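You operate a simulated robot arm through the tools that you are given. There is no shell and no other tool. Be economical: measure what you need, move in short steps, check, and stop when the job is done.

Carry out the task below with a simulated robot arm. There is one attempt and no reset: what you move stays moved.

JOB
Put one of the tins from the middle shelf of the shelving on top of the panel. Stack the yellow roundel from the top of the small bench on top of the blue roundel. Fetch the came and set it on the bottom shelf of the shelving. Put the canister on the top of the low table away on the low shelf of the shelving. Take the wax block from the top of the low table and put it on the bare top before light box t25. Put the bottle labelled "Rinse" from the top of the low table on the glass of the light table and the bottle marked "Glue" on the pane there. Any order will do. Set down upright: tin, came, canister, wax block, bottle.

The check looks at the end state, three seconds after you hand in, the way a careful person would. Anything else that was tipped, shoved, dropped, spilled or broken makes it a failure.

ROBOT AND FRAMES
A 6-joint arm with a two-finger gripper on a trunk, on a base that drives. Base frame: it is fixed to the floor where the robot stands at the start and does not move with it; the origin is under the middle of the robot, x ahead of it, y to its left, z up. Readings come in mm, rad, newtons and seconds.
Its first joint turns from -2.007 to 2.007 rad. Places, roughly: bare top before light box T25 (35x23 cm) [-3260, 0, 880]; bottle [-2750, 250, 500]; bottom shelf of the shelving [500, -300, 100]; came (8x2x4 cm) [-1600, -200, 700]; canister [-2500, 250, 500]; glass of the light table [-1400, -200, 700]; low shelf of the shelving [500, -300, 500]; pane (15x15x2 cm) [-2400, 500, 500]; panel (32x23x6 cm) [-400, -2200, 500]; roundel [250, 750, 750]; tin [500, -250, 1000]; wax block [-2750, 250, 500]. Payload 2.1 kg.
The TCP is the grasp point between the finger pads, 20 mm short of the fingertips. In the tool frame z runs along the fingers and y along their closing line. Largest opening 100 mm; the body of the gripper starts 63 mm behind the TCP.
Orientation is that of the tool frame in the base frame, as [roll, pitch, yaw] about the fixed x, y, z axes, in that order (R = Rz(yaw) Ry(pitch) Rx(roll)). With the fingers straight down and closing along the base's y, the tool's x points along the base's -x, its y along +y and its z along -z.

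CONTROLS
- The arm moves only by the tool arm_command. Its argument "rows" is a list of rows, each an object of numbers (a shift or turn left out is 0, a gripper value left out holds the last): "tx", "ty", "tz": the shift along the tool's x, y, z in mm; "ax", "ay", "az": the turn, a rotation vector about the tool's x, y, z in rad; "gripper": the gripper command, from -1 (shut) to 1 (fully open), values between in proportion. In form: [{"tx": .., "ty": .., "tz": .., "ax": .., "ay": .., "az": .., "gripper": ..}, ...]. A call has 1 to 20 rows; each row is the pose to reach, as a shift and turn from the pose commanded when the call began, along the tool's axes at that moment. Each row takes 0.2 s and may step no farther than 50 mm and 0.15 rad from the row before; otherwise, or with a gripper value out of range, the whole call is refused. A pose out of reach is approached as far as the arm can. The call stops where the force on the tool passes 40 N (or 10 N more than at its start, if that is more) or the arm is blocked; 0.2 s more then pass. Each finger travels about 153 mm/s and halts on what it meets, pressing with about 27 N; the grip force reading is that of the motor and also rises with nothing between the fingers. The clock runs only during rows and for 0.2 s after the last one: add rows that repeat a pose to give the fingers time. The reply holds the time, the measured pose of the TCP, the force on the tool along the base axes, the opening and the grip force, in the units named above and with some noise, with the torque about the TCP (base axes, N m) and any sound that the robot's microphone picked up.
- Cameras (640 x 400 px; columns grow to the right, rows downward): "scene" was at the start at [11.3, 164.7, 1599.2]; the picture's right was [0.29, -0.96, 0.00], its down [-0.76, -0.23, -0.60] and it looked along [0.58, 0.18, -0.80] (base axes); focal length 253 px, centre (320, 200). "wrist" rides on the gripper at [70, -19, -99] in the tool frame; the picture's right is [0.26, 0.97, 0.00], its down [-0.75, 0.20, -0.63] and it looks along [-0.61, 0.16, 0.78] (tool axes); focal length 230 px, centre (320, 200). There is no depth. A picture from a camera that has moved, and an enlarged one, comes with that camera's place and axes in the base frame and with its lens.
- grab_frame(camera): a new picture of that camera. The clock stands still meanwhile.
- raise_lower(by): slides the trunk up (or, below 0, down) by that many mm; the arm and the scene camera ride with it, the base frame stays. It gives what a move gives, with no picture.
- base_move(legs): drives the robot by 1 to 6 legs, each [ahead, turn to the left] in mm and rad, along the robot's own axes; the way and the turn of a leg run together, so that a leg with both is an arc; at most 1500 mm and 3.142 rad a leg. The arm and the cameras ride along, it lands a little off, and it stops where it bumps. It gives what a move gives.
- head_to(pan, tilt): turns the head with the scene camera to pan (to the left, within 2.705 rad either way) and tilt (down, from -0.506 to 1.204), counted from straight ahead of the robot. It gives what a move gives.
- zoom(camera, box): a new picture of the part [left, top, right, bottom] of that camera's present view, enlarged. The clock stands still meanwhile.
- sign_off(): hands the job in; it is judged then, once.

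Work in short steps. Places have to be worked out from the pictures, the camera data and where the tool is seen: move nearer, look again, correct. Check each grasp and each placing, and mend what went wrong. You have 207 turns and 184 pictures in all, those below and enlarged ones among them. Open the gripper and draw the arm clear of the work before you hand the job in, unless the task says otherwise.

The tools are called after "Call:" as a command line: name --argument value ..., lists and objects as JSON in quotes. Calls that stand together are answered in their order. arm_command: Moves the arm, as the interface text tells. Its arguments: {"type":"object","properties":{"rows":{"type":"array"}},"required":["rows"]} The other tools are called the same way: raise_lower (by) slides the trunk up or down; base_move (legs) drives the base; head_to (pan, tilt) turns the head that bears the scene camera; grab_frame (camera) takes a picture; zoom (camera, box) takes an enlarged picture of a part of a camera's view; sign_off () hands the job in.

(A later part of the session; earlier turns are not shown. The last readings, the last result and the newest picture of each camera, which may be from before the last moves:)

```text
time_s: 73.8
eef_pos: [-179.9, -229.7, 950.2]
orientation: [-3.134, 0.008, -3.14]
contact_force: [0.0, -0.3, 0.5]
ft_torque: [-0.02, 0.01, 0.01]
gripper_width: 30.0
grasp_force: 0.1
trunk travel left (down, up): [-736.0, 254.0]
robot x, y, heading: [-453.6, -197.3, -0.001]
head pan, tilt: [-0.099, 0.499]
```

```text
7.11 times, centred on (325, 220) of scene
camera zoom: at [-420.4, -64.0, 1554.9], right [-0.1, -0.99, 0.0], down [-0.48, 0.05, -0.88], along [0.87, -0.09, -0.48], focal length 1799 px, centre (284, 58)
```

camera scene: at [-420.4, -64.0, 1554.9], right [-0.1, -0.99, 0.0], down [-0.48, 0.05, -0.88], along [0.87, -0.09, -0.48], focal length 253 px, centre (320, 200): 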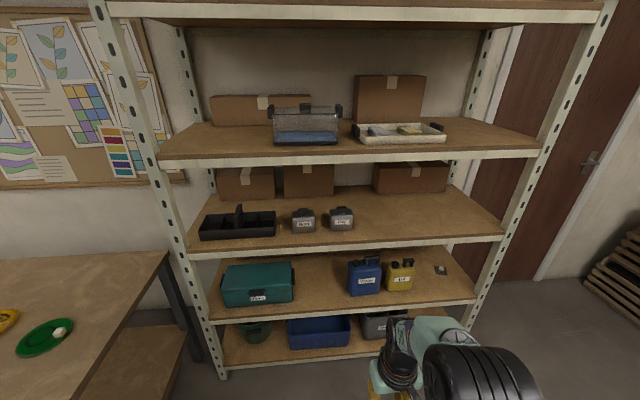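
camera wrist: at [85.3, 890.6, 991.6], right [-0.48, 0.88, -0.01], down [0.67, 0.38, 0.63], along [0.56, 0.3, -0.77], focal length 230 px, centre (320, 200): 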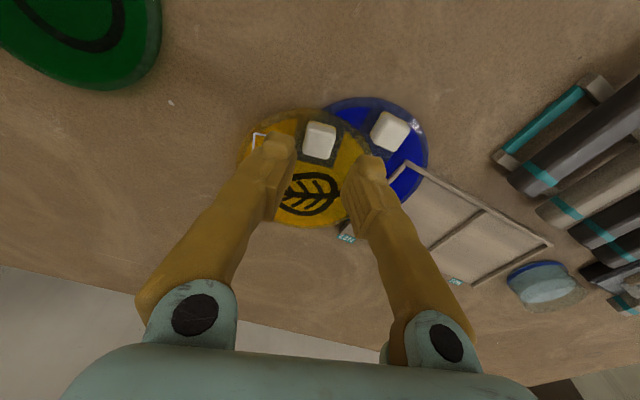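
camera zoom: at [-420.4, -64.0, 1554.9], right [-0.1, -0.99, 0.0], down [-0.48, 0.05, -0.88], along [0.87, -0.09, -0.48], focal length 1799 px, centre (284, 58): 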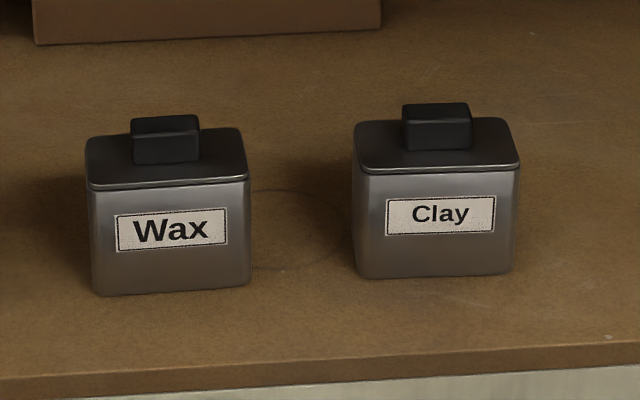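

Shelf board z≈923, front edge x≈370, next shelf's underside ≈1250. I'll grip Clay's lid handle (≈40 mm wide, centre ≈(462,−243,1013)) with the tool tilted 45° forward. Raise, drive nearer, tilt.

Call:
raise_lower --by 120

Call:
base_move --legs '[[370, 0]]'

Call:
arm_command --rows '[{"ty": -4, "ay": -0.13, "gripper": 0.0}, {"ty": -8, "ay": -0.26, "gripper": 0.3}, {"ty": -10, "ay": -0.39, "gripper": 0.5}, {"ty": -10, "ay": -0.52}, {"ty": -10, "ay": -0.65}, {"ty": -10, "ay": -0.785}, {"ty": -10, "ay": -0.785}]'

Call:
grab_frame --camera "wrist"

Call:
grab_frame --camera "scene"

```text
time_s: 75.2
eef_pos: [-178.2, -230.5, 1069.2]
orientation: [-3.133, 0.006, -3.141]
contact_force: [0.3, 0.8, -0.8]
ft_torque: [0.0, 0.02, -0.01]
gripper_width: 29.9
grasp_force: 0.0
trunk travel left (down, up): [-856.0, 134.0]
robot x, y, heading: [-452.9, -195.9, -0.002]
head pan, tilt: [-0.099, 0.499]
```

```text
time_s: 77.6
eef_pos: [186.1, -229.1, 1070.1]
orientation: [-3.135, 0.01, -3.137]
contact_force: [0.1, 0.1, -0.1]
ft_torque: [-0.02, -0.03, 0.0]
gripper_width: 30.0
grasp_force: 0.1
trunk travel left (down, up): [-856.0, 134.0]
robot x, y, heading: [-83.9, -193.5, -0.002]
head pan, tilt: [-0.099, 0.499]
```

```text
time_s: 79.2
eef_pos: [276.3, -298.4, 1057.0]
orientation: [-3.139, 0.794, -3.136]
contact_force: [-0.7, -0.7, 0.1]
ft_torque: [0.03, 0.02, 0.01]
gripper_width: 75.1
grasp_force: 0.0
out of reach, approached as far as the arm can: row 2, 3, 4, 5, 6, 7
trunk travel left (down, up): [-856.0, 134.0]
robot x, y, heading: [-85.2, -195.2, 0.003]
head pan, tilt: [-0.099, 0.499]
```

```text
146 pictures are left
camera wrist: at [156.5, -317.7, 1076.6], right [-0.18, 0.97, -0.19], down [0.08, 0.2, 0.98], along [0.98, 0.16, -0.11], focal length 230 px, centre (320, 200)
```

wrist: 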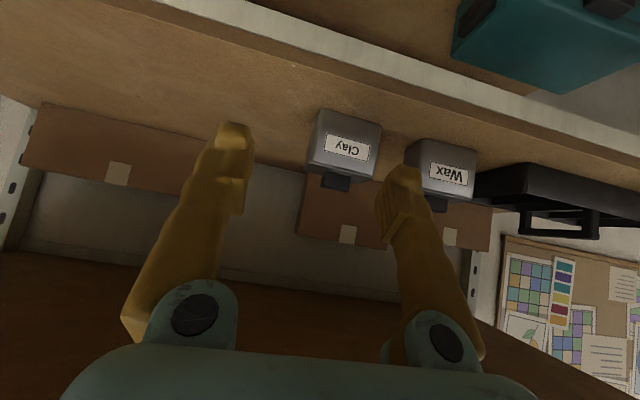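

```text
145 pictures are left
camera scene: at [-56.0, -65.8, 1675.1], right [-0.1, -0.99, 0.0], down [-0.47, 0.05, -0.88], along [0.87, -0.09, -0.48], focal length 253 px, centre (320, 200)
```

scene: 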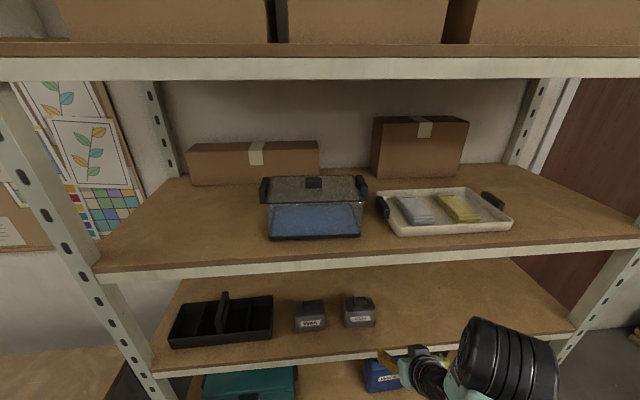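

Handle front measured at (455,−250,≈1004–1027). I level the tool to ~75° from vertical and go to a pre-grasp point in front of it.

Call:
arm_command --rows '[{"tx": -15, "ty": 15, "tz": 28, "ay": -0.13}, {"tx": -30, "ty": 30, "tz": 57, "ay": -0.26}, {"tx": -45, "ty": 45, "tz": 86, "ay": -0.39}, {"tx": -60, "ty": 49, "tz": 115, "ay": -0.52}, {"tx": -60, "ty": 49, "tz": 115, "ay": -0.52}]'

Call:
grab_frame --camera "wrist"

Call:
grab_frame --camera "scene"

```text
time_s: 80.4
eef_pos: [461.8, -254.3, 1034.8]
orientation: [2.89, 1.294, 2.906]
contact_force: [-0.8, 0.7, 0.4]
ft_torque: [0.01, -0.03, 0.0]
gripper_width: 74.7
grasp_force: 0.1
out of reach, approached as far as the arm can: row 1, 2, 3, 4, 5
trunk travel left (down, up): [-856.0, 134.0]
robot x, y, heading: [-87.5, -197.2, -0.001]
head pan, tilt: [-0.099, 0.499]
```

```text
144 pictures are left
camera wrist: at [347.4, -271.0, 992.4], right [-0.07, 0.98, -0.18], down [-0.41, 0.14, 0.9], along [0.91, 0.14, 0.39], focal length 230 px, centre (320, 200)
```

wrist: 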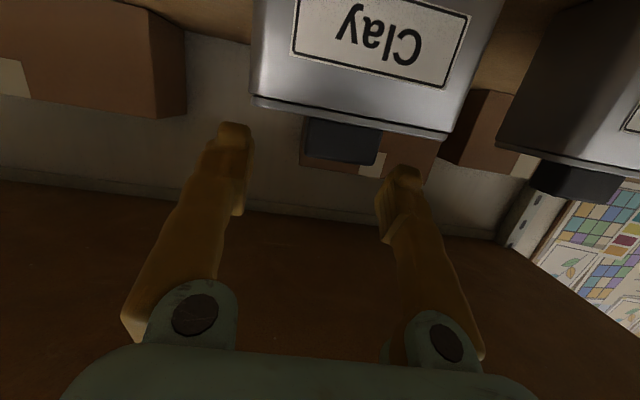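

```text
143 pictures are left
camera scene: at [-54.2, -63.0, 1674.8], right [-0.1, -0.99, 0.0], down [-0.48, 0.05, -0.88], along [0.87, -0.09, -0.48], focal length 253 px, centre (320, 200)
```

scene: 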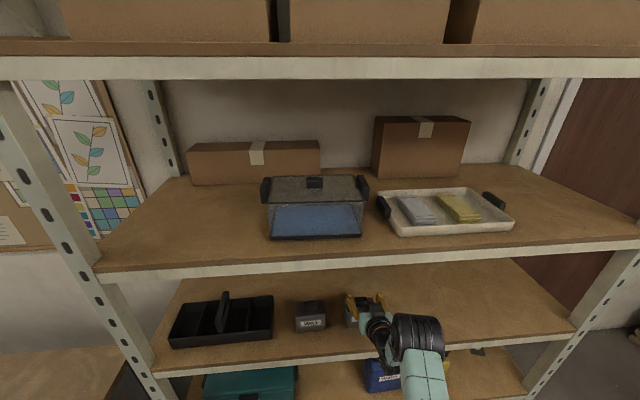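

The solver carried the tool right to the handle (no contact): fingers now straddle it ~18 mm too high. I lower 18 mm with a small levelling turn.

Call:
arm_command --rows '[{"tx": 6, "ty": 4.3, "tz": 1.6, "az": -0.07}, {"tx": 12, "ty": 4.3, "tz": 3.2, "az": -0.07}, {"tx": 16, "ty": 4.3, "tz": 4.5, "az": -0.07}, {"tx": 16, "ty": 4.3, "tz": 4.5, "az": -0.07}]'

Call:
grab_frame --camera "wrist"

```text
time_s: 81.4
eef_pos: [475.9, -253.9, 1032.6]
orientation: [2.951, 1.292, 2.975]
contact_force: [1.8, 0.0, 0.2]
ft_torque: [-0.01, -0.03, 0.01]
gripper_width: 75.0
grasp_force: 0.0
out of reach, approached as far as the arm can: row 1, 2, 3, 4
trunk travel left (down, up): [-856.0, 134.0]
robot x, y, heading: [-85.1, -196.1, -0.003]
head pan, tilt: [-0.099, 0.499]
```

```text
142 pictures are left
camera wrist: at [361.2, -272.0, 990.3], right [-0.09, 0.98, -0.2], down [-0.41, 0.15, 0.9], along [0.91, 0.16, 0.38], focal length 230 px, centre (320, 200)
```

wrist: 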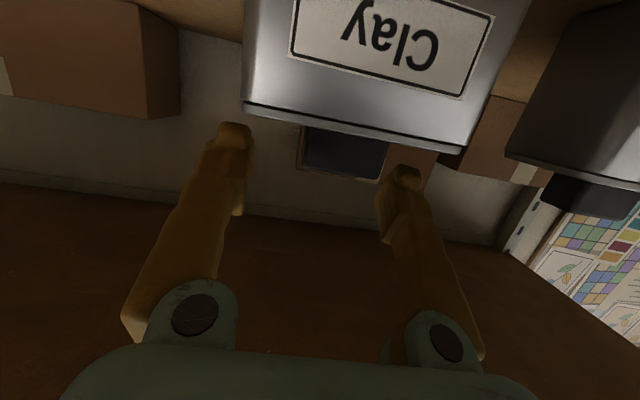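

The arm can't go lower in this fold, but the trunk and base can translate everything. I back 12 mm and lower the trunk 15 mm.

Call:
base_move --legs '[[-12, 0]]'

Call:
raise_lower --by -14

Call:
grab_frame --camera "wrist"

```text
time_s: 82.2
eef_pos: [465.8, -254.5, 1030.6]
orientation: [2.952, 1.29, 2.975]
contact_force: [0.1, 0.2, -0.3]
ft_torque: [0.02, 0.0, 0.0]
gripper_width: 75.0
grasp_force: 0.0
trunk travel left (down, up): [-856.0, 134.0]
robot x, y, heading: [-95.6, -195.7, 0.006]
head pan, tilt: [-0.099, 0.499]
```

```text
time_s: 82.8
eef_pos: [463.6, -254.2, 1017.1]
orientation: [2.95, 1.292, 2.972]
contact_force: [0.3, 0.3, -0.4]
ft_torque: [0.01, 0.0, 0.0]
gripper_width: 75.0
grasp_force: 0.0
trunk travel left (down, up): [-842.0, 148.0]
robot x, y, heading: [-93.5, -196.4, -0.003]
head pan, tilt: [-0.099, 0.499]
```

```text
141 pictures are left
camera wrist: at [349.1, -272.3, 976.3], right [-0.09, 0.98, -0.2], down [-0.41, 0.15, 0.9], along [0.91, 0.16, 0.38], focal length 230 px, centre (320, 200)
```

wrist: 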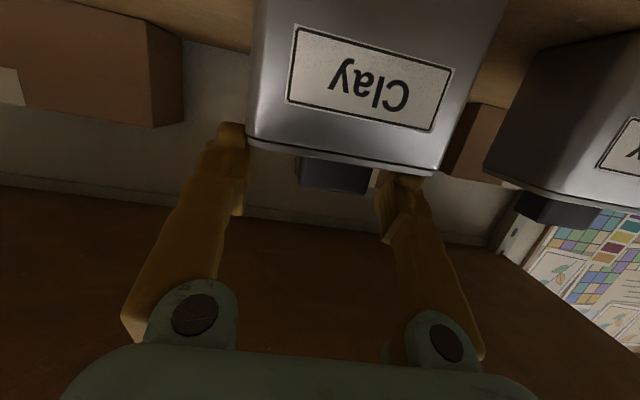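

The handle sits right between the fingers. I close.

Call:
arm_command --rows '[{"gripper": 0.1}, {"gripper": -0.3}, {"gripper": -0.7}, {"gripper": -1}, {"gripper": -1}]'

Call:
grab_frame --camera "wrist"

```text
time_s: 84.0
eef_pos: [463.0, -252.1, 1019.5]
orientation: [2.956, 1.297, 2.981]
contact_force: [3.2, 7.9, 11.8]
ft_torque: [-0.06, -0.22, 0.1]
gripper_width: 38.2
grasp_force: 26.9
trunk travel left (down, up): [-842.0, 148.0]
robot x, y, heading: [-99.2, -198.9, -0.0]
head pan, tilt: [-0.099, 0.499]
```

```text
140 pictures are left
camera wrist: at [348.4, -269.9, 977.7], right [-0.09, 0.98, -0.2], down [-0.41, 0.15, 0.9], along [0.91, 0.16, 0.39], focal length 230 px, centre (320, 200)
```

wrist: 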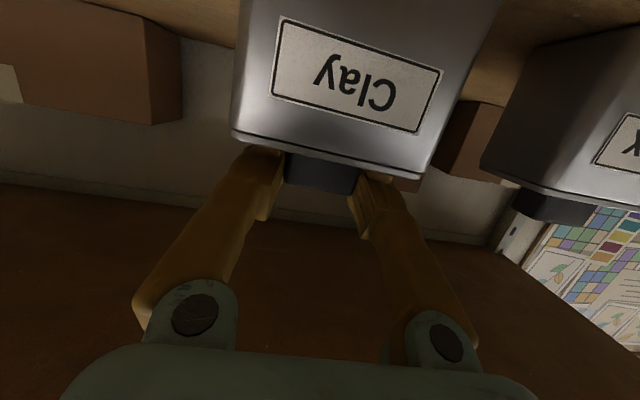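

Gripped at 38 mm. I raise the trunk 25 mm and check the hold.

Call:
raise_lower --by 25

Call:
grab_frame --camera "wrist"

```text
time_s: 84.7
eef_pos: [464.5, -252.6, 1042.0]
orientation: [2.953, 1.292, 2.977]
contact_force: [-0.4, -0.2, 1.0]
ft_torque: [-0.01, -0.01, -0.01]
gripper_width: 38.0
grasp_force: 27.6
trunk travel left (down, up): [-867.0, 123.0]
robot x, y, heading: [-93.7, -194.6, -0.004]
head pan, tilt: [-0.099, 0.499]
heard: snap
```

```text
139 pictures are left
camera wrist: at [348.7, -271.2, 1001.2], right [-0.09, 0.98, -0.2], down [-0.4, 0.15, 0.9], along [0.91, 0.16, 0.38], focal length 230 px, centre (320, 200)
```

wrist: 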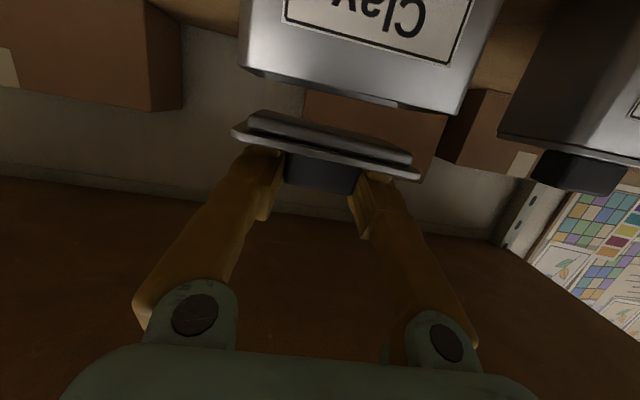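

The handle belongs to a lid that snapped off; the tin stayed put. I lower the lid straight back onto it.

Call:
raise_lower --by -24

Call:
grab_frame --camera "wrist"

```text
time_s: 85.4
eef_pos: [463.9, -253.7, 1018.8]
orientation: [2.951, 1.293, 2.975]
contact_force: [-1.1, 2.5, 1.9]
ft_torque: [-0.02, -0.03, -0.06]
gripper_width: 38.5
grasp_force: 27.3
trunk travel left (down, up): [-843.0, 147.0]
robot x, y, heading: [-98.0, -195.2, 0.001]
head pan, tilt: [-0.099, 0.499]
```

```text
138 pictures are left
camera wrist: at [348.6, -271.3, 977.7], right [-0.09, 0.98, -0.2], down [-0.41, 0.15, 0.9], along [0.91, 0.16, 0.38], focal length 230 px, centre (320, 200)
```

wrist: 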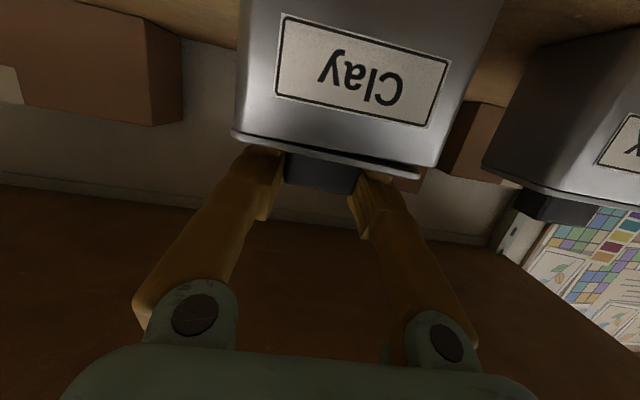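

The lid is back but the tin seems to have shifted a few mm. I zoom with the scene camera.

Call:
zoom --camera "scene" --box '[280, 280, 420, 360]'

Call:
zoom --camera "wrist" --box '[200, 80, 460, 240]'

```text
4.57 times, centred on (350, 320) of scene
camera zoom: at [-66.4, -63.7, 1661.9], right [-0.1, -0.99, 0.0], down [-0.48, 0.05, -0.88], along [0.87, -0.09, -0.48], focal length 1157 px, centre (183, -349)
```

zoom: 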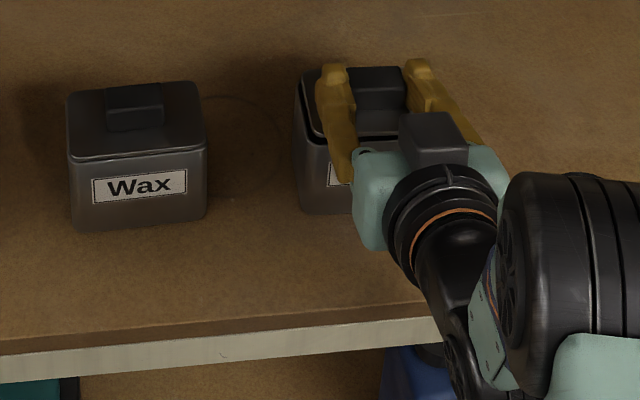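

```text
2.46 times, centred on (330, 160) of wrist
camera zoom: at [348.6, -271.3, 977.7], right [-0.09, 0.98, -0.2], down [-0.41, 0.15, 0.9], along [0.91, 0.16, 0.38], focal length 566 px, centre (295, 298)
```

zoom: 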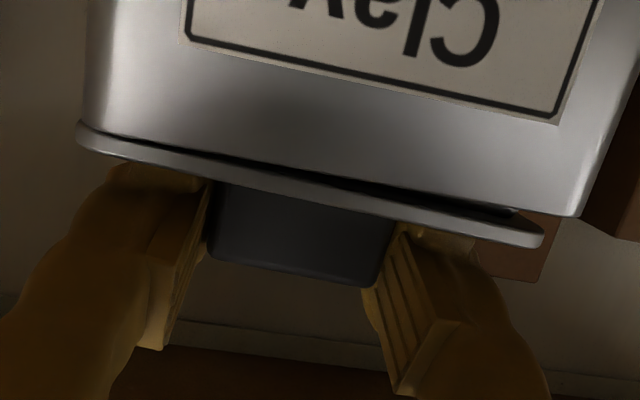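

The lid sits ~5 mm too far −y and ~6 mm too far back. I lift 8 mm with the trunk, and shift the lid by (−6,+5).

Call:
raise_lower --by 8

Call:
arm_command --rows '[{"tx": 1, "ty": 2.5, "tz": -3}, {"tx": 1.8, "ty": 5, "tz": -5.6}, {"tx": 1.8, "ty": 5, "tz": -5.6}]'

Call:
grab_frame --camera "wrist"

Call:
zoom --camera "scene" --box '[310, 280, 410, 340]'

```text
time_s: 86.0
eef_pos: [464.1, -255.6, 1025.7]
orientation: [2.948, 1.29, 2.972]
contact_force: [0.4, -0.3, -0.7]
ft_torque: [-0.01, -0.02, 0.0]
gripper_width: 38.5
grasp_force: 26.8
trunk travel left (down, up): [-851.0, 139.0]
robot x, y, heading: [-97.3, -190.2, -0.0]
head pan, tilt: [-0.099, 0.499]
```

```text
time_s: 86.8
eef_pos: [458.5, -249.9, 1026.9]
orientation: [2.923, 1.289, 2.955]
contact_force: [-0.6, -0.3, -0.3]
ft_torque: [0.01, -0.02, 0.03]
gripper_width: 38.5
grasp_force: 26.6
trunk travel left (down, up): [-851.0, 139.0]
robot x, y, heading: [-102.0, -194.7, -0.001]
head pan, tilt: [-0.099, 0.499]
```

```text
135 pictures are left
camera wrist: at [343.6, -268.4, 985.6], right [-0.09, 0.98, -0.19], down [-0.4, 0.14, 0.9], along [0.91, 0.16, 0.38], focal length 230 px, centre (320, 200)
```

wrist: 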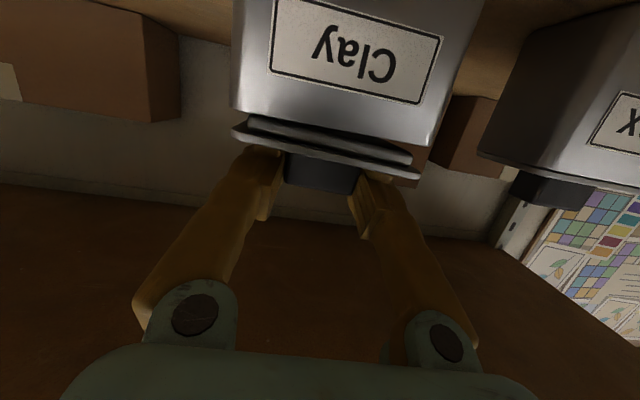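

```text
6.40 times, centred on (360, 310) of scene
camera zoom: at [-65.1, -64.5, 1669.9], right [-0.1, -0.99, 0.0], down [-0.48, 0.05, -0.88], along [0.87, -0.09, -0.48], focal length 1619 px, centre (64, -504)
```

zoom: 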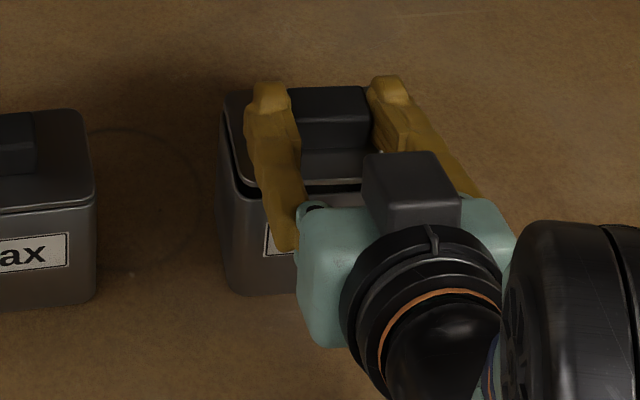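

The lid now looks aligned with the body in both views. I lower 8 mm and press lightly.

Call:
raise_lower --by -8

Call:
zoom --camera "wrist" --box '[200, 80, 460, 240]'

Call:
zoom --camera "scene" --box '[310, 280, 410, 340]'

```text
time_s: 87.3
eef_pos: [458.2, -249.4, 1020.2]
orientation: [2.925, 1.292, 2.957]
contact_force: [0.6, 0.7, 1.9]
ft_torque: [-0.11, -0.11, 0.03]
gripper_width: 38.4
grasp_force: 26.6
trunk travel left (down, up): [-843.0, 147.0]
robot x, y, heading: [-93.9, -196.0, -0.001]
head pan, tilt: [-0.099, 0.499]
```

```text
2.46 times, centred on (330, 160) of wrist
camera zoom: at [343.6, -268.4, 978.1], right [-0.09, 0.98, -0.19], down [-0.41, 0.14, 0.9], along [0.91, 0.16, 0.38], focal length 566 px, centre (295, 298)
```

zoom: 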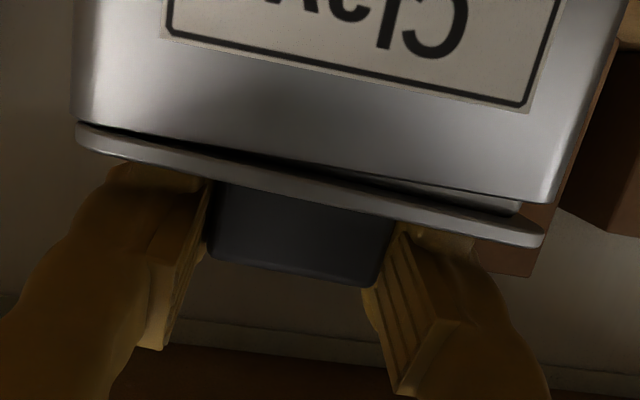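

```text
6.40 times, centred on (360, 310) of scene
camera zoom: at [-65.7, -64.4, 1661.9], right [-0.1, -0.99, 0.0], down [-0.48, 0.05, -0.88], along [0.87, -0.09, -0.48], focal length 1619 px, centre (64, -504)
```

zoom: 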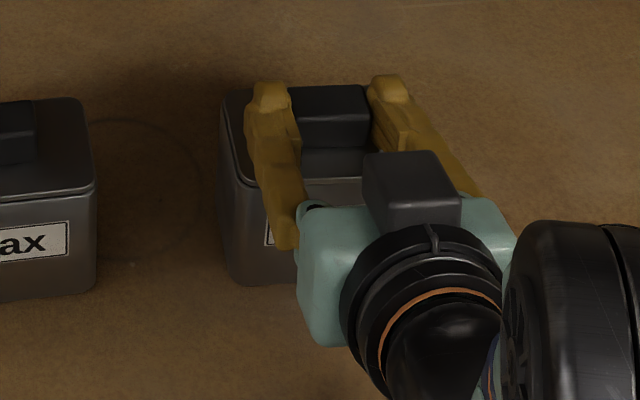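

Aligned within a couple of mm, right side a bit high. I press 4 mm down with the trunk.

Call:
raise_lower --by -4

Call:
zoom --camera "wrist" --box '[200, 80, 460, 240]'

```text
time_s: 87.8
eef_pos: [457.4, -250.5, 1018.9]
orientation: [2.927, 1.298, 2.955]
contact_force: [5.2, -0.3, 18.5]
ft_torque: [-0.83, -0.09, 0.14]
gripper_width: 38.3
grasp_force: 27.1
trunk travel left (down, up): [-839.0, 151.0]
robot x, y, heading: [-96.1, -195.9, -0.0]
head pan, tilt: [-0.099, 0.499]
```

```text
2.46 times, centred on (330, 160) of wrist
camera zoom: at [343.4, -268.3, 976.3], right [-0.09, 0.98, -0.19], down [-0.41, 0.14, 0.9], along [0.91, 0.16, 0.39], focal length 566 px, centre (295, 298)
```

zoom: 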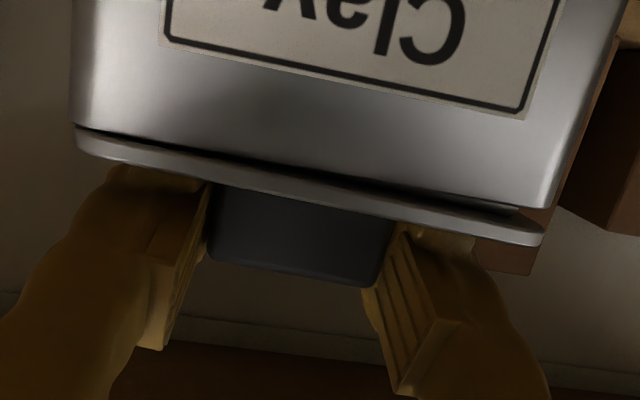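

Contact is at the −y edge only, so the lid is rolled. I roll the tool by −0.04 about the approach axis and press again.

Call:
arm_command --rows '[{"az": -0.02, "tx": -2}, {"az": -0.045, "tx": -2}, {"az": -0.045, "tx": 1}, {"az": -0.045, "tx": 2}, {"az": -0.045, "tx": 2}]'

Call:
zoom --camera "wrist" --box '[200, 80, 460, 240]'

```text
time_s: 89.0
eef_pos: [458.6, -251.0, 1018.8]
orientation: [2.967, 1.29, 3.005]
contact_force: [-3.1, 2.9, 5.4]
ft_torque: [-0.17, -0.07, 0.0]
gripper_width: 38.3
grasp_force: 26.9
out of reach, approached as far as the arm can: row 3, 4, 5
trunk travel left (down, up): [-839.0, 151.0]
robot x, y, heading: [-92.5, -196.9, -0.0]
head pan, tilt: [-0.099, 0.499]
```

```text
2.46 times, centred on (330, 160) of wrist
camera zoom: at [343.9, -270.7, 977.4], right [-0.1, 0.97, -0.2], down [-0.41, 0.14, 0.9], along [0.91, 0.17, 0.38], focal length 566 px, centre (295, 298)
```

zoom: 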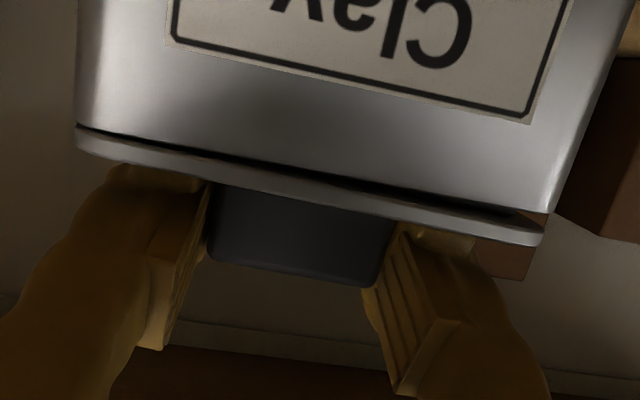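

Nearly parallel now. I press with the trunk again.

Call:
raise_lower --by -4

Call:
zoom --camera "wrist" --box '[200, 80, 460, 240]'

```text
time_s: 89.6
eef_pos: [458.9, -250.8, 1019.3]
orientation: [2.971, 1.302, 3.011]
contact_force: [0.0, 1.5, 22.8]
ft_torque: [-1.04, 0.42, -0.06]
gripper_width: 38.6
grasp_force: 26.9
trunk travel left (down, up): [-835.0, 155.0]
robot x, y, heading: [-93.6, -195.5, 0.003]
head pan, tilt: [-0.099, 0.499]
heard: snap
```

```text
2.46 times, centred on (330, 160) of wrist
camera zoom: at [344.9, -271.2, 976.0], right [-0.1, 0.97, -0.2], down [-0.42, 0.15, 0.9], along [0.9, 0.17, 0.39], focal length 566 px, centre (295, 298)
```

zoom: 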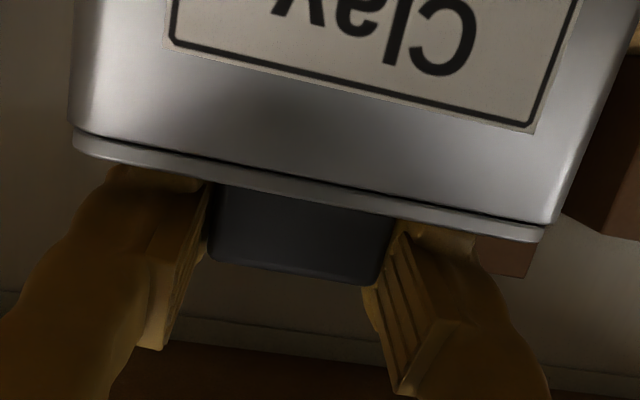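

A second snap: the lid is latched on again, flush. I relieve the pressure, let go, rise clear and back off; then I'll grip the tin's body instead.

Call:
raise_lower --by 5

Call:
arm_command --rows '[{"gripper": -0.1}, {"gripper": 0.3}, {"gripper": 0.5}, {"gripper": 0.5}]'

Call:
raise_lower --by 35

Call:
base_move --legs '[[-130, 0]]'

Call:
grab_frame --camera "wrist"

Call:
grab_frame --camera "scene"

```text
time_s: 90.1
eef_pos: [460.2, -251.0, 1018.6]
orientation: [2.966, 1.289, 3.004]
contact_force: [3.8, 0.6, 9.1]
ft_torque: [-0.54, -0.37, 0.21]
gripper_width: 38.6
grasp_force: 26.7
trunk travel left (down, up): [-840.0, 150.0]
robot x, y, heading: [-96.6, -198.9, 0.0]
head pan, tilt: [-0.099, 0.499]
```

```text
time_s: 91.1
eef_pos: [460.2, -251.6, 1019.4]
orientation: [2.966, 1.289, 3.004]
contact_force: [-0.4, 2.2, 5.0]
ft_torque: [-0.13, -0.04, -0.01]
gripper_width: 73.4
grasp_force: 0.0
trunk travel left (down, up): [-840.0, 150.0]
robot x, y, heading: [-98.2, -196.4, 0.001]
head pan, tilt: [-0.099, 0.499]
```

```text
time_s: 91.9
eef_pos: [461.0, -252.4, 1054.1]
orientation: [2.963, 1.29, 3.002]
contact_force: [0.9, 0.3, 0.5]
ft_torque: [0.0, 0.01, 0.0]
gripper_width: 75.0
grasp_force: 0.0
trunk travel left (down, up): [-875.0, 115.0]
robot x, y, heading: [-96.7, -197.6, -0.004]
head pan, tilt: [-0.099, 0.499]
```

```text
time_s: 93.2
eef_pos: [341.3, -251.8, 1048.7]
orientation: [2.967, 1.279, 3.006]
contact_force: [0.7, -0.5, -0.1]
ft_torque: [-0.01, 0.03, 0.04]
gripper_width: 75.1
grasp_force: 0.2
trunk travel left (down, up): [-875.0, 115.0]
robot x, y, heading: [-228.3, -193.9, -0.002]
head pan, tilt: [-0.099, 0.499]
```

```text
128 pictures are left
camera wrist: at [226.5, -271.5, 1008.7], right [-0.1, 0.97, -0.2], down [-0.4, 0.14, 0.91], along [0.91, 0.17, 0.37], focal length 230 px, centre (320, 200)
```

wrist: 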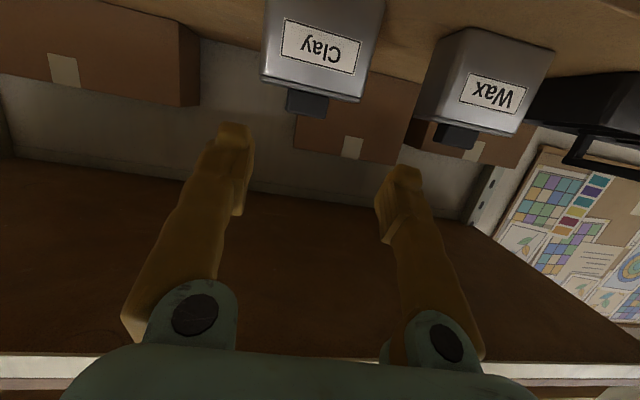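

```text
127 pictures are left
camera scene: at [-177.7, -64.5, 1694.1], right [-0.1, -0.99, 0.0], down [-0.49, 0.05, -0.87], along [0.87, -0.09, -0.49], focal length 253 px, centre (320, 200)
```

scene: 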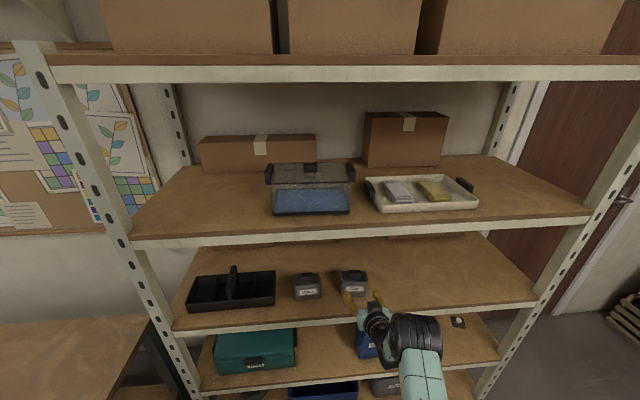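

The tin is ~84 mm wide, so the body fits the jaws. I turn the tool to 45° and open fully, in front of the shelf.

Call:
arm_command --rows '[{"ay": 0.13, "az": -0.05, "gripper": 1}, {"ay": 0.26, "az": -0.05}, {"ay": 0.39, "az": -0.05}, {"ay": 0.5, "az": -0.05}, {"ay": 0.5, "az": -0.05}]'

Call:
grab_frame --camera "wrist"

```text
time_s: 94.4
eef_pos: [332.4, -253.0, 1053.5]
orientation: [3.133, 0.791, -3.092]
contact_force: [-0.6, 0.7, 0.3]
ft_torque: [0.0, 0.0, 0.01]
gripper_width: 100.1
grasp_force: 0.1
trunk travel left (down, up): [-875.0, 115.0]
robot x, y, heading: [-225.2, -198.9, -0.006]
head pan, tilt: [-0.099, 0.499]
```

```text
126 pictures are left
camera wrist: at [212.7, -277.1, 1073.0], right [-0.23, 0.96, -0.18], down [0.07, 0.2, 0.98], along [0.97, 0.22, -0.11], focal length 230 px, centre (320, 200)
```

wrist: 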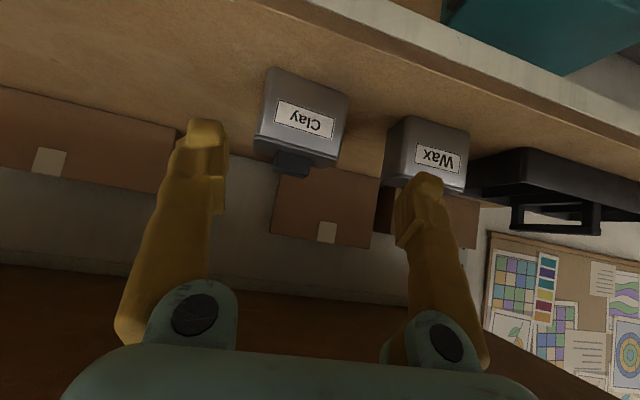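

The tin's front is at x≈447, centre y≈−255, square to the shelf. I correct the yaw and lower the trunk to body height before going in.

Call:
arm_command --rows '[{"ax": 0.035, "az": 0.035}, {"ax": 0.035, "az": 0.035}]'

Call:
raise_lower --by -90

Call:
grab_frame --camera "wrist"

```text
time_s: 95.0
eef_pos: [331.5, -251.4, 1053.7]
orientation: [3.13, 0.795, -3.141]
contact_force: [0.4, 0.4, -0.9]
ft_torque: [0.0, 0.03, 0.0]
gripper_width: 99.9
grasp_force: 0.0
trunk travel left (down, up): [-875.0, 115.0]
robot x, y, heading: [-227.1, -192.1, 0.001]
head pan, tilt: [-0.099, 0.499]
```

```text
time_s: 96.2
eef_pos: [331.4, -251.4, 964.3]
orientation: [3.133, 0.793, -3.141]
contact_force: [-0.2, 0.2, 0.4]
ft_torque: [-0.01, -0.04, -0.02]
gripper_width: 99.9
grasp_force: 0.1
trunk travel left (down, up): [-785.0, 205.0]
robot x, y, heading: [-228.0, -196.2, 0.0]
head pan, tilt: [-0.099, 0.499]
```

```text
125 pictures are left
camera wrist: at [211.1, -271.3, 983.5], right [-0.19, 0.97, -0.18], down [0.07, 0.19, 0.98], along [0.98, 0.17, -0.11], focal length 230 px, centre (320, 200)
```

wrist: 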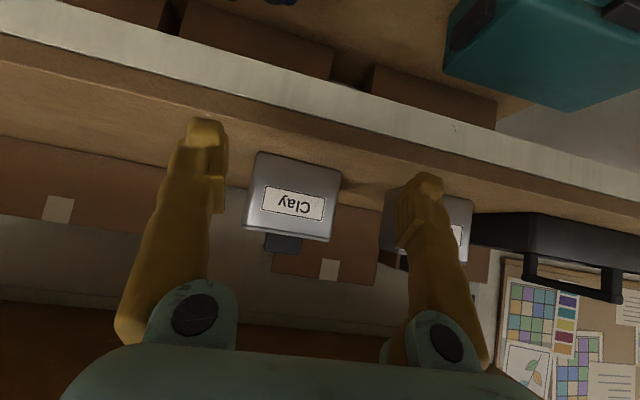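

I need the TCP at y≈−256 with ~5 mm clearance a side. I pull the arm back 75 mm, drive the base in, and will do the last approach with the arm.

Call:
arm_command --rows '[{"tx": 26, "tz": -27}, {"tx": 52.6, "tz": -53.5}, {"tx": 52.6, "tz": -53.5}]'

Call:
base_move --legs '[[134, 0]]'

Call:
grab_frame --camera "wrist"

```text
time_s: 97.0
eef_pos: [256.2, -252.7, 963.8]
orientation: [3.131, 0.794, -3.141]
contact_force: [0.4, -0.3, 0.3]
ft_torque: [0.03, 0.0, 0.01]
gripper_width: 100.0
grasp_force: 0.1
trunk travel left (down, up): [-785.0, 205.0]
robot x, y, heading: [-225.8, -194.1, 0.001]
head pan, tilt: [-0.099, 0.499]
```

```text
time_s: 98.3
eef_pos: [387.6, -253.3, 964.3]
orientation: [3.132, 0.797, -3.141]
contact_force: [0.3, 0.0, 1.2]
ft_torque: [0.02, -0.01, -0.02]
gripper_width: 100.4
grasp_force: 0.0
trunk travel left (down, up): [-785.0, 205.0]
robot x, y, heading: [-94.0, -197.4, 0.001]
head pan, tilt: [-0.099, 0.499]
```

```text
124 pictures are left
camera wrist: at [268.6, -272.8, 983.7], right [-0.19, 0.97, -0.18], down [0.07, 0.19, 0.98], along [0.98, 0.17, -0.11], focal length 230 px, centre (320, 200)
```

wrist: 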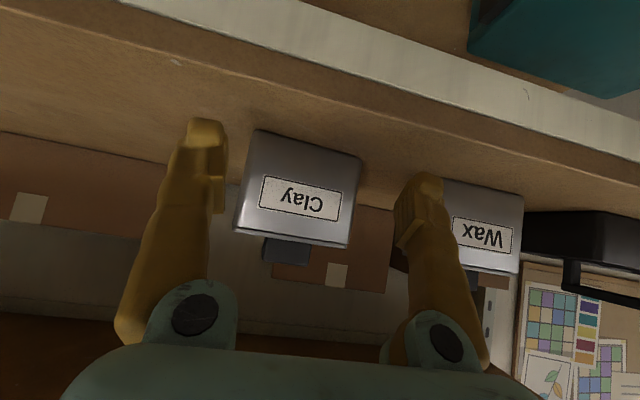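

Tin spans y −301…−214, centre ≈ −257.5. I shift −5 in y and advance half-way.

Call:
arm_command --rows '[{"ty": -5}, {"ty": -5, "tx": -14, "tz": 14.3}, {"ty": -5, "tx": -28, "tz": 28.6}, {"ty": -5, "tx": -28, "tz": 28.6}]'

Call:
grab_frame --camera "wrist"

```text
time_s: 99.3
eef_pos: [429.3, -259.2, 963.4]
orientation: [3.132, 0.795, 3.14]
contact_force: [-0.4, -0.4, 0.3]
ft_torque: [0.0, 0.02, 0.02]
gripper_width: 100.1
grasp_force: 0.1
trunk travel left (down, up): [-785.0, 205.0]
robot x, y, heading: [-93.2, -194.1, -0.004]
head pan, tilt: [-0.099, 0.499]
```

```text
123 pictures are left
camera wrist: at [309.7, -278.0, 983.0], right [-0.19, 0.97, -0.18], down [0.07, 0.19, 0.98], along [0.98, 0.17, -0.11], focal length 230 px, centre (320, 200)
```

wrist: 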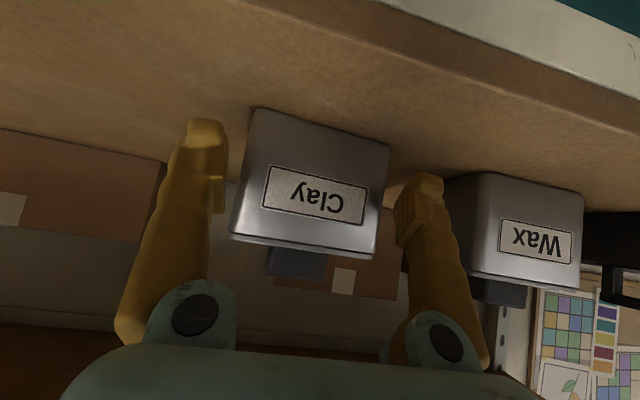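

Centred between the fingers. Advance the rest (37 mm).

Call:
arm_command --rows '[{"tx": -13, "tz": 13.3}, {"tx": -26, "tz": 26.5}, {"tx": -26, "tz": 26.5}]'

Call:
grab_frame --camera "wrist"

```text
time_s: 100.1
eef_pos: [468.4, -257.3, 963.2]
orientation: [3.131, 0.793, 3.142]
contact_force: [-0.2, 0.3, 0.4]
ft_torque: [0.0, 0.03, 0.0]
gripper_width: 99.8
grasp_force: 0.1
trunk travel left (down, up): [-785.0, 205.0]
robot x, y, heading: [-92.3, -195.6, 0.002]
head pan, tilt: [-0.099, 0.499]
```

```text
122 pictures are left
camera wrist: at [346.6, -277.0, 982.5], right [-0.19, 0.97, -0.18], down [0.07, 0.19, 0.98], along [0.98, 0.17, -0.11], focal length 230 px, centre (320, 200)
```

wrist: 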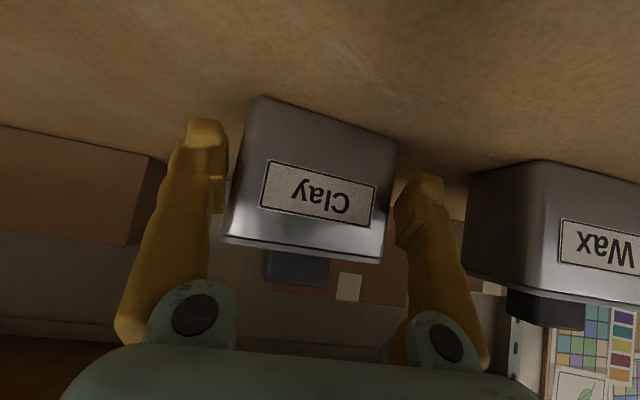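

The tin got pushed back ~22 mm (slightly turned), evidently brushed by a finger. I pinch it to centre and square it, draw it back 25 mm along the shelf, and then re-open symmetric.

Call:
arm_command --rows '[{"gripper": 0.9}, {"gripper": 0.8}, {"gripper": 0.7}, {"gripper": 0.6}, {"gripper": 0.6}]'

Call:
grab_frame --camera "wrist"

```text
time_s: 101.3
eef_pos: [466.7, -257.7, 963.4]
orientation: [3.131, 0.795, 3.142]
contact_force: [-0.3, 1.6, 1.1]
ft_torque: [0.37, -0.26, 0.05]
gripper_width: 98.2
grasp_force: 27.1
trunk travel left (down, up): [-785.0, 205.0]
robot x, y, heading: [-93.7, -197.8, -0.004]
head pan, tilt: [-0.099, 0.499]
```

```text
121 pictures are left
camera wrist: at [346.5, -276.7, 982.6], right [-0.19, 0.97, -0.18], down [0.07, 0.19, 0.98], along [0.98, 0.17, -0.11], focal length 230 px, centre (320, 200)
```

wrist: 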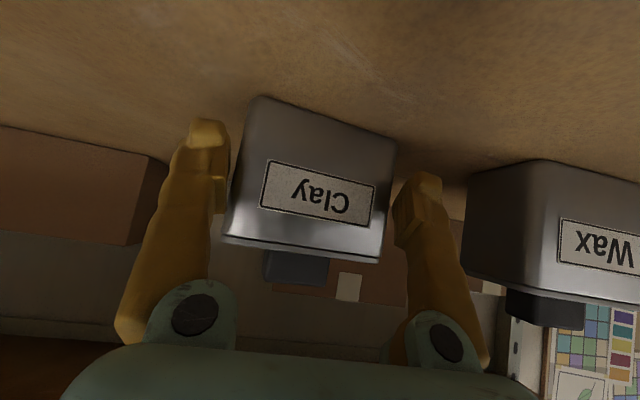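

The tin is 98 mm wide and now gripped (27 N) near its front. I lift 8 mm to see whether it hangs level.

Call:
raise_lower --by 8

Call:
grab_frame --camera "wrist"

Call:
zoom --camera "scene" --box '[290, 280, 430, 360]'

```text
time_s: 101.9
eef_pos: [468.2, -258.1, 971.1]
orientation: [3.131, 0.795, -3.141]
contact_force: [0.5, 0.9, -5.2]
ft_torque: [0.01, 0.2, 0.04]
gripper_width: 98.1
grasp_force: 27.4
trunk travel left (down, up): [-793.0, 197.0]
robot x, y, heading: [-92.5, -195.2, -0.004]
head pan, tilt: [-0.099, 0.499]
```

```text
120 pictures are left
camera wrist: at [347.0, -277.3, 989.7], right [-0.19, 0.97, -0.18], down [0.08, 0.19, 0.98], along [0.98, 0.17, -0.11], focal length 230 px, centre (320, 200)
```

wrist: 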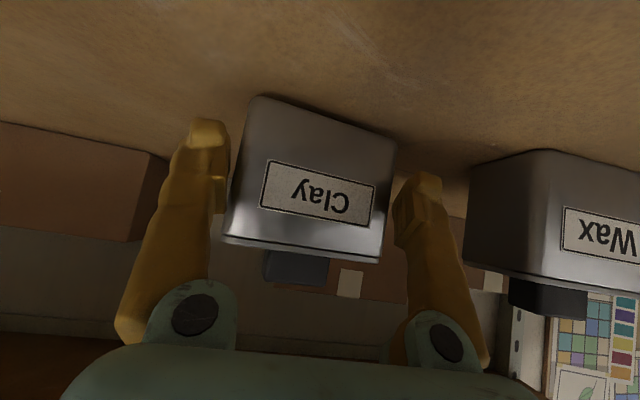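

```text
4.57 times, centred on (360, 320) of scene
camera zoom: at [-59.6, -64.9, 1611.9], right [-0.1, -0.99, 0.0], down [-0.48, 0.05, -0.88], along [0.87, -0.09, -0.48], focal length 1157 px, centre (137, -349)
```

zoom: 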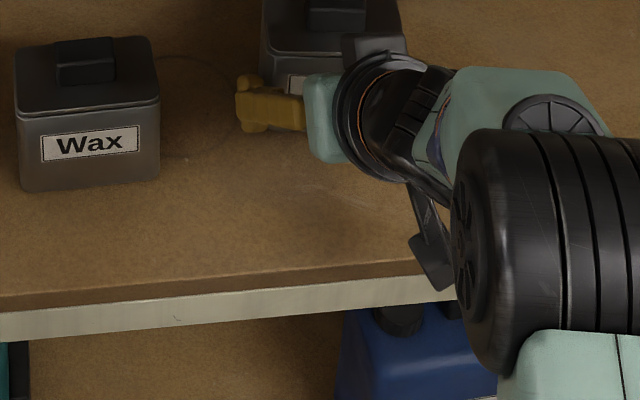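

Held level (≈5 N), but the load hangs ~38 mm beyond the TCP. I set it back, open, and try to slide the fingers 25 mm further along now that it is centred.

Call:
raise_lower --by -8

Call:
arm_command --rows '[{"gripper": 0.98}, {"gripper": 1}, {"gripper": 1}, {"tx": -4, "tz": 4.1}, {"tx": -8, "tz": 8.2}, {"tx": -12, "tz": 12.3}, {"tx": -16, "tz": 16.4}, {"tx": -19, "tz": 19.4}, {"tx": -19, "tz": 19.4}]'

Call:
grab_frame --camera "wrist"

```text
time_s: 102.5
eef_pos: [467.5, -257.4, 962.6]
orientation: [3.131, 0.796, -3.14]
contact_force: [-0.2, -0.6, -0.6]
ft_torque: [0.2, -0.13, -0.08]
gripper_width: 97.9
grasp_force: 26.7
trunk travel left (down, up): [-785.0, 205.0]
robot x, y, heading: [-89.6, -199.0, 0.0]
head pan, tilt: [-0.099, 0.499]
```

```text
time_s: 104.5
eef_pos: [492.9, -258.0, 962.2]
orientation: [3.131, 0.793, -3.141]
contact_force: [-1.4, -0.1, 0.6]
ft_torque: [0.04, 0.01, 0.02]
gripper_width: 100.3
grasp_force: 0.0
trunk travel left (down, up): [-785.0, 205.0]
robot x, y, heading: [-92.8, -199.9, 0.0]
head pan, tilt: [-0.099, 0.499]
```

```text
118 pictures are left
camera wrist: at [373.4, -276.9, 982.7], right [-0.19, 0.97, -0.18], down [0.07, 0.19, 0.98], along [0.98, 0.17, -0.11], focal length 230 px, centre (320, 200)
```

wrist: 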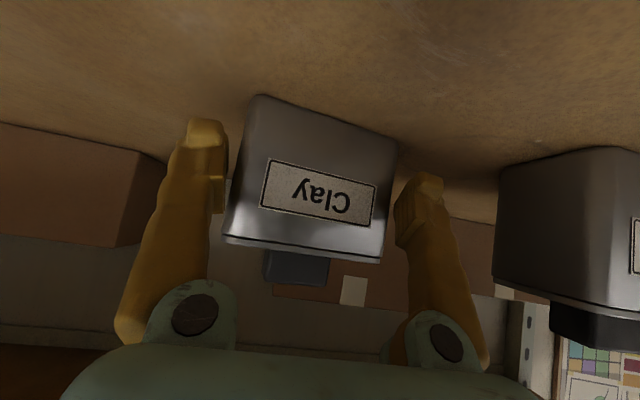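

The lid's front corners are butting against the finger roots at this tilt. I pinch it, draw it along the shelf to the front edge, then regrip with a flatter tool so the fingers reach further along the body.

Call:
arm_command --rows '[{"gripper": 0.8}, {"gripper": 0.6}, {"gripper": 0.6}]'

Call:
base_move --legs '[[-105, 0]]'

Call:
grab_frame --camera "wrist"

Call:
grab_frame --camera "scene"

```text
time_s: 105.3
eef_pos: [493.8, -257.8, 963.6]
orientation: [3.13, 0.795, 3.14]
contact_force: [-1.3, 1.8, 1.7]
ft_torque: [0.35, -0.21, 0.06]
gripper_width: 98.6
grasp_force: 26.9
trunk travel left (down, up): [-785.0, 205.0]
robot x, y, heading: [-91.3, -195.6, -0.008]
head pan, tilt: [-0.099, 0.499]
```

```text
time_s: 106.5
eef_pos: [394.3, -258.5, 960.7]
orientation: [3.131, 0.787, 3.14]
contact_force: [0.7, -1.4, 0.2]
ft_torque: [0.0, 0.04, 0.0]
gripper_width: 80.1
grasp_force: 0.0
trunk travel left (down, up): [-785.0, 205.0]
robot x, y, heading: [-195.5, -197.0, -0.003]
head pan, tilt: [-0.099, 0.499]
```

```text
117 pictures are left
camera wrist: at [273.7, -277.1, 980.0], right [-0.19, 0.97, -0.18], down [0.08, 0.19, 0.98], along [0.98, 0.17, -0.11], focal length 230 px, centre (320, 200)
```

wrist: 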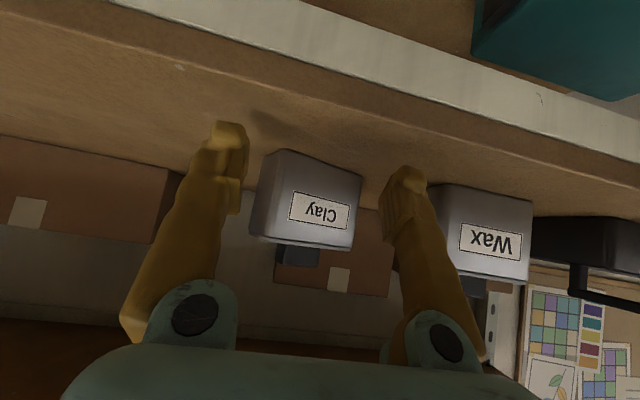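

```text
116 pictures are left
camera scene: at [-157.4, -64.6, 1603.7], right [-0.1, -0.99, 0.0], down [-0.48, 0.05, -0.87], along [0.87, -0.09, -0.48], focal length 253 px, centre (320, 200)
```

scene: 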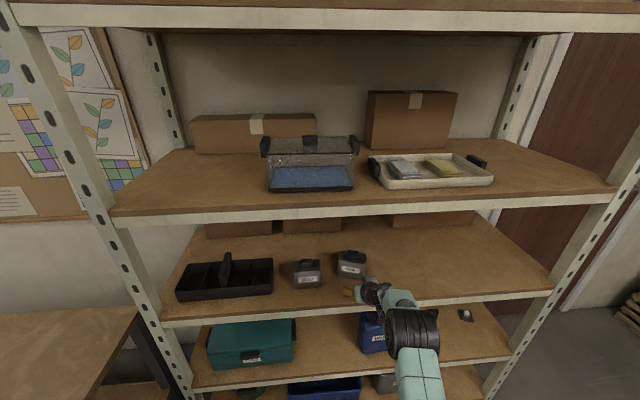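

The grip was only at the tips and slid off; the tin still stands at x≈473. I'll retilt to 60° with TCP at z≈973 so the fingers reach well along the body under the lid.

Call:
arm_command --rows '[{"tx": 17, "tz": -25, "ay": -0.13, "gripper": 1}, {"tx": 34.9, "tz": -49.9, "ay": -0.26, "gripper": 1}, {"tx": 34.9, "tz": -49.9, "ay": -0.26, "gripper": 1}]'

Call:
base_move --legs '[[90, 0]]'

Call:
grab_frame --camera "wrist"

```text
time_s: 107.2
eef_pos: [330.6, -258.2, 972.6]
orientation: [3.122, 1.054, 3.131]
contact_force: [-0.1, -0.8, -0.1]
ft_torque: [0.0, 0.0, 0.0]
gripper_width: 100.2
grasp_force: 0.1
out of reach, approached as far as the arm can: row 1
trunk travel left (down, up): [-785.0, 205.0]
robot x, y, heading: [-194.3, -197.7, -0.002]
head pan, tilt: [-0.099, 0.499]
```

```text
time_s: 108.4
eef_pos: [415.8, -258.9, 977.7]
orientation: [3.122, 1.062, 3.13]
contact_force: [-0.9, -0.4, 0.1]
ft_torque: [0.0, 0.01, -0.02]
gripper_width: 99.8
grasp_force: 0.0
trunk travel left (down, up): [-785.0, 205.0]
robot x, y, heading: [-107.1, -199.2, 0.001]
head pan, tilt: [-0.099, 0.499]
```

```text
115 pictures are left
camera wrist: at [292.9, -278.1, 964.7], right [-0.13, 0.97, -0.22], down [-0.19, 0.19, 0.96], along [0.97, 0.17, 0.15], focal length 230 px, centre (320, 200)
```

wrist: 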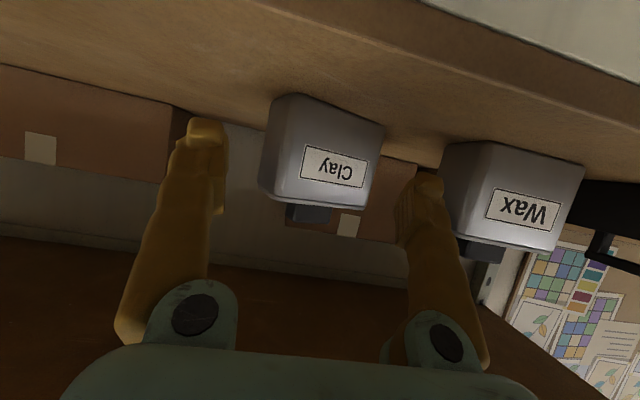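

The tin may be yawed now; I zoom in to measure.

Call:
zoom --camera "wrist" --box '[230, 70, 420, 240]'

Call:
zoom --camera "scene" --box '[280, 250, 420, 330]'

```text
2.35 times, centred on (325, 155) of wrist
camera zoom: at [292.9, -278.1, 964.7], right [-0.13, 0.97, -0.22], down [-0.19, 0.19, 0.96], along [0.97, 0.17, 0.15], focal length 541 px, centre (308, 306)
```

zoom: 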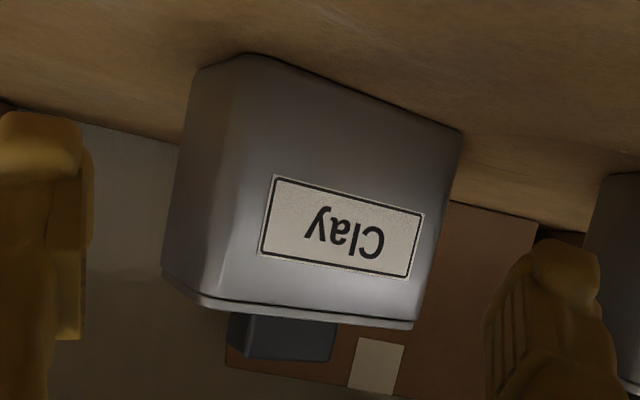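

```text
4.57 times, centred on (350, 290) of scene
camera zoom: at [-86.3, -65.0, 1604.3], right [-0.1, -0.99, 0.0], down [-0.47, 0.05, -0.88], along [0.88, -0.09, -0.47], focal length 1157 px, centre (183, -211)
```

zoom: 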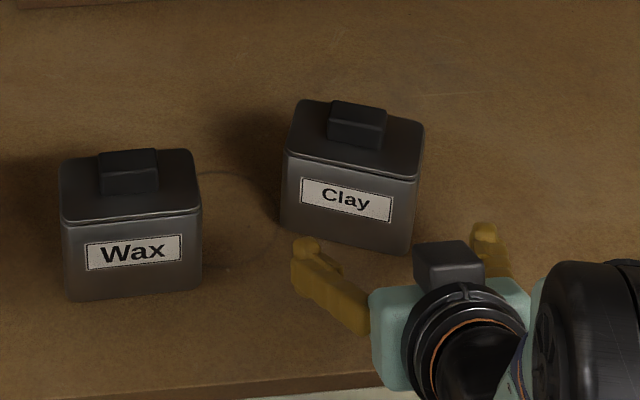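

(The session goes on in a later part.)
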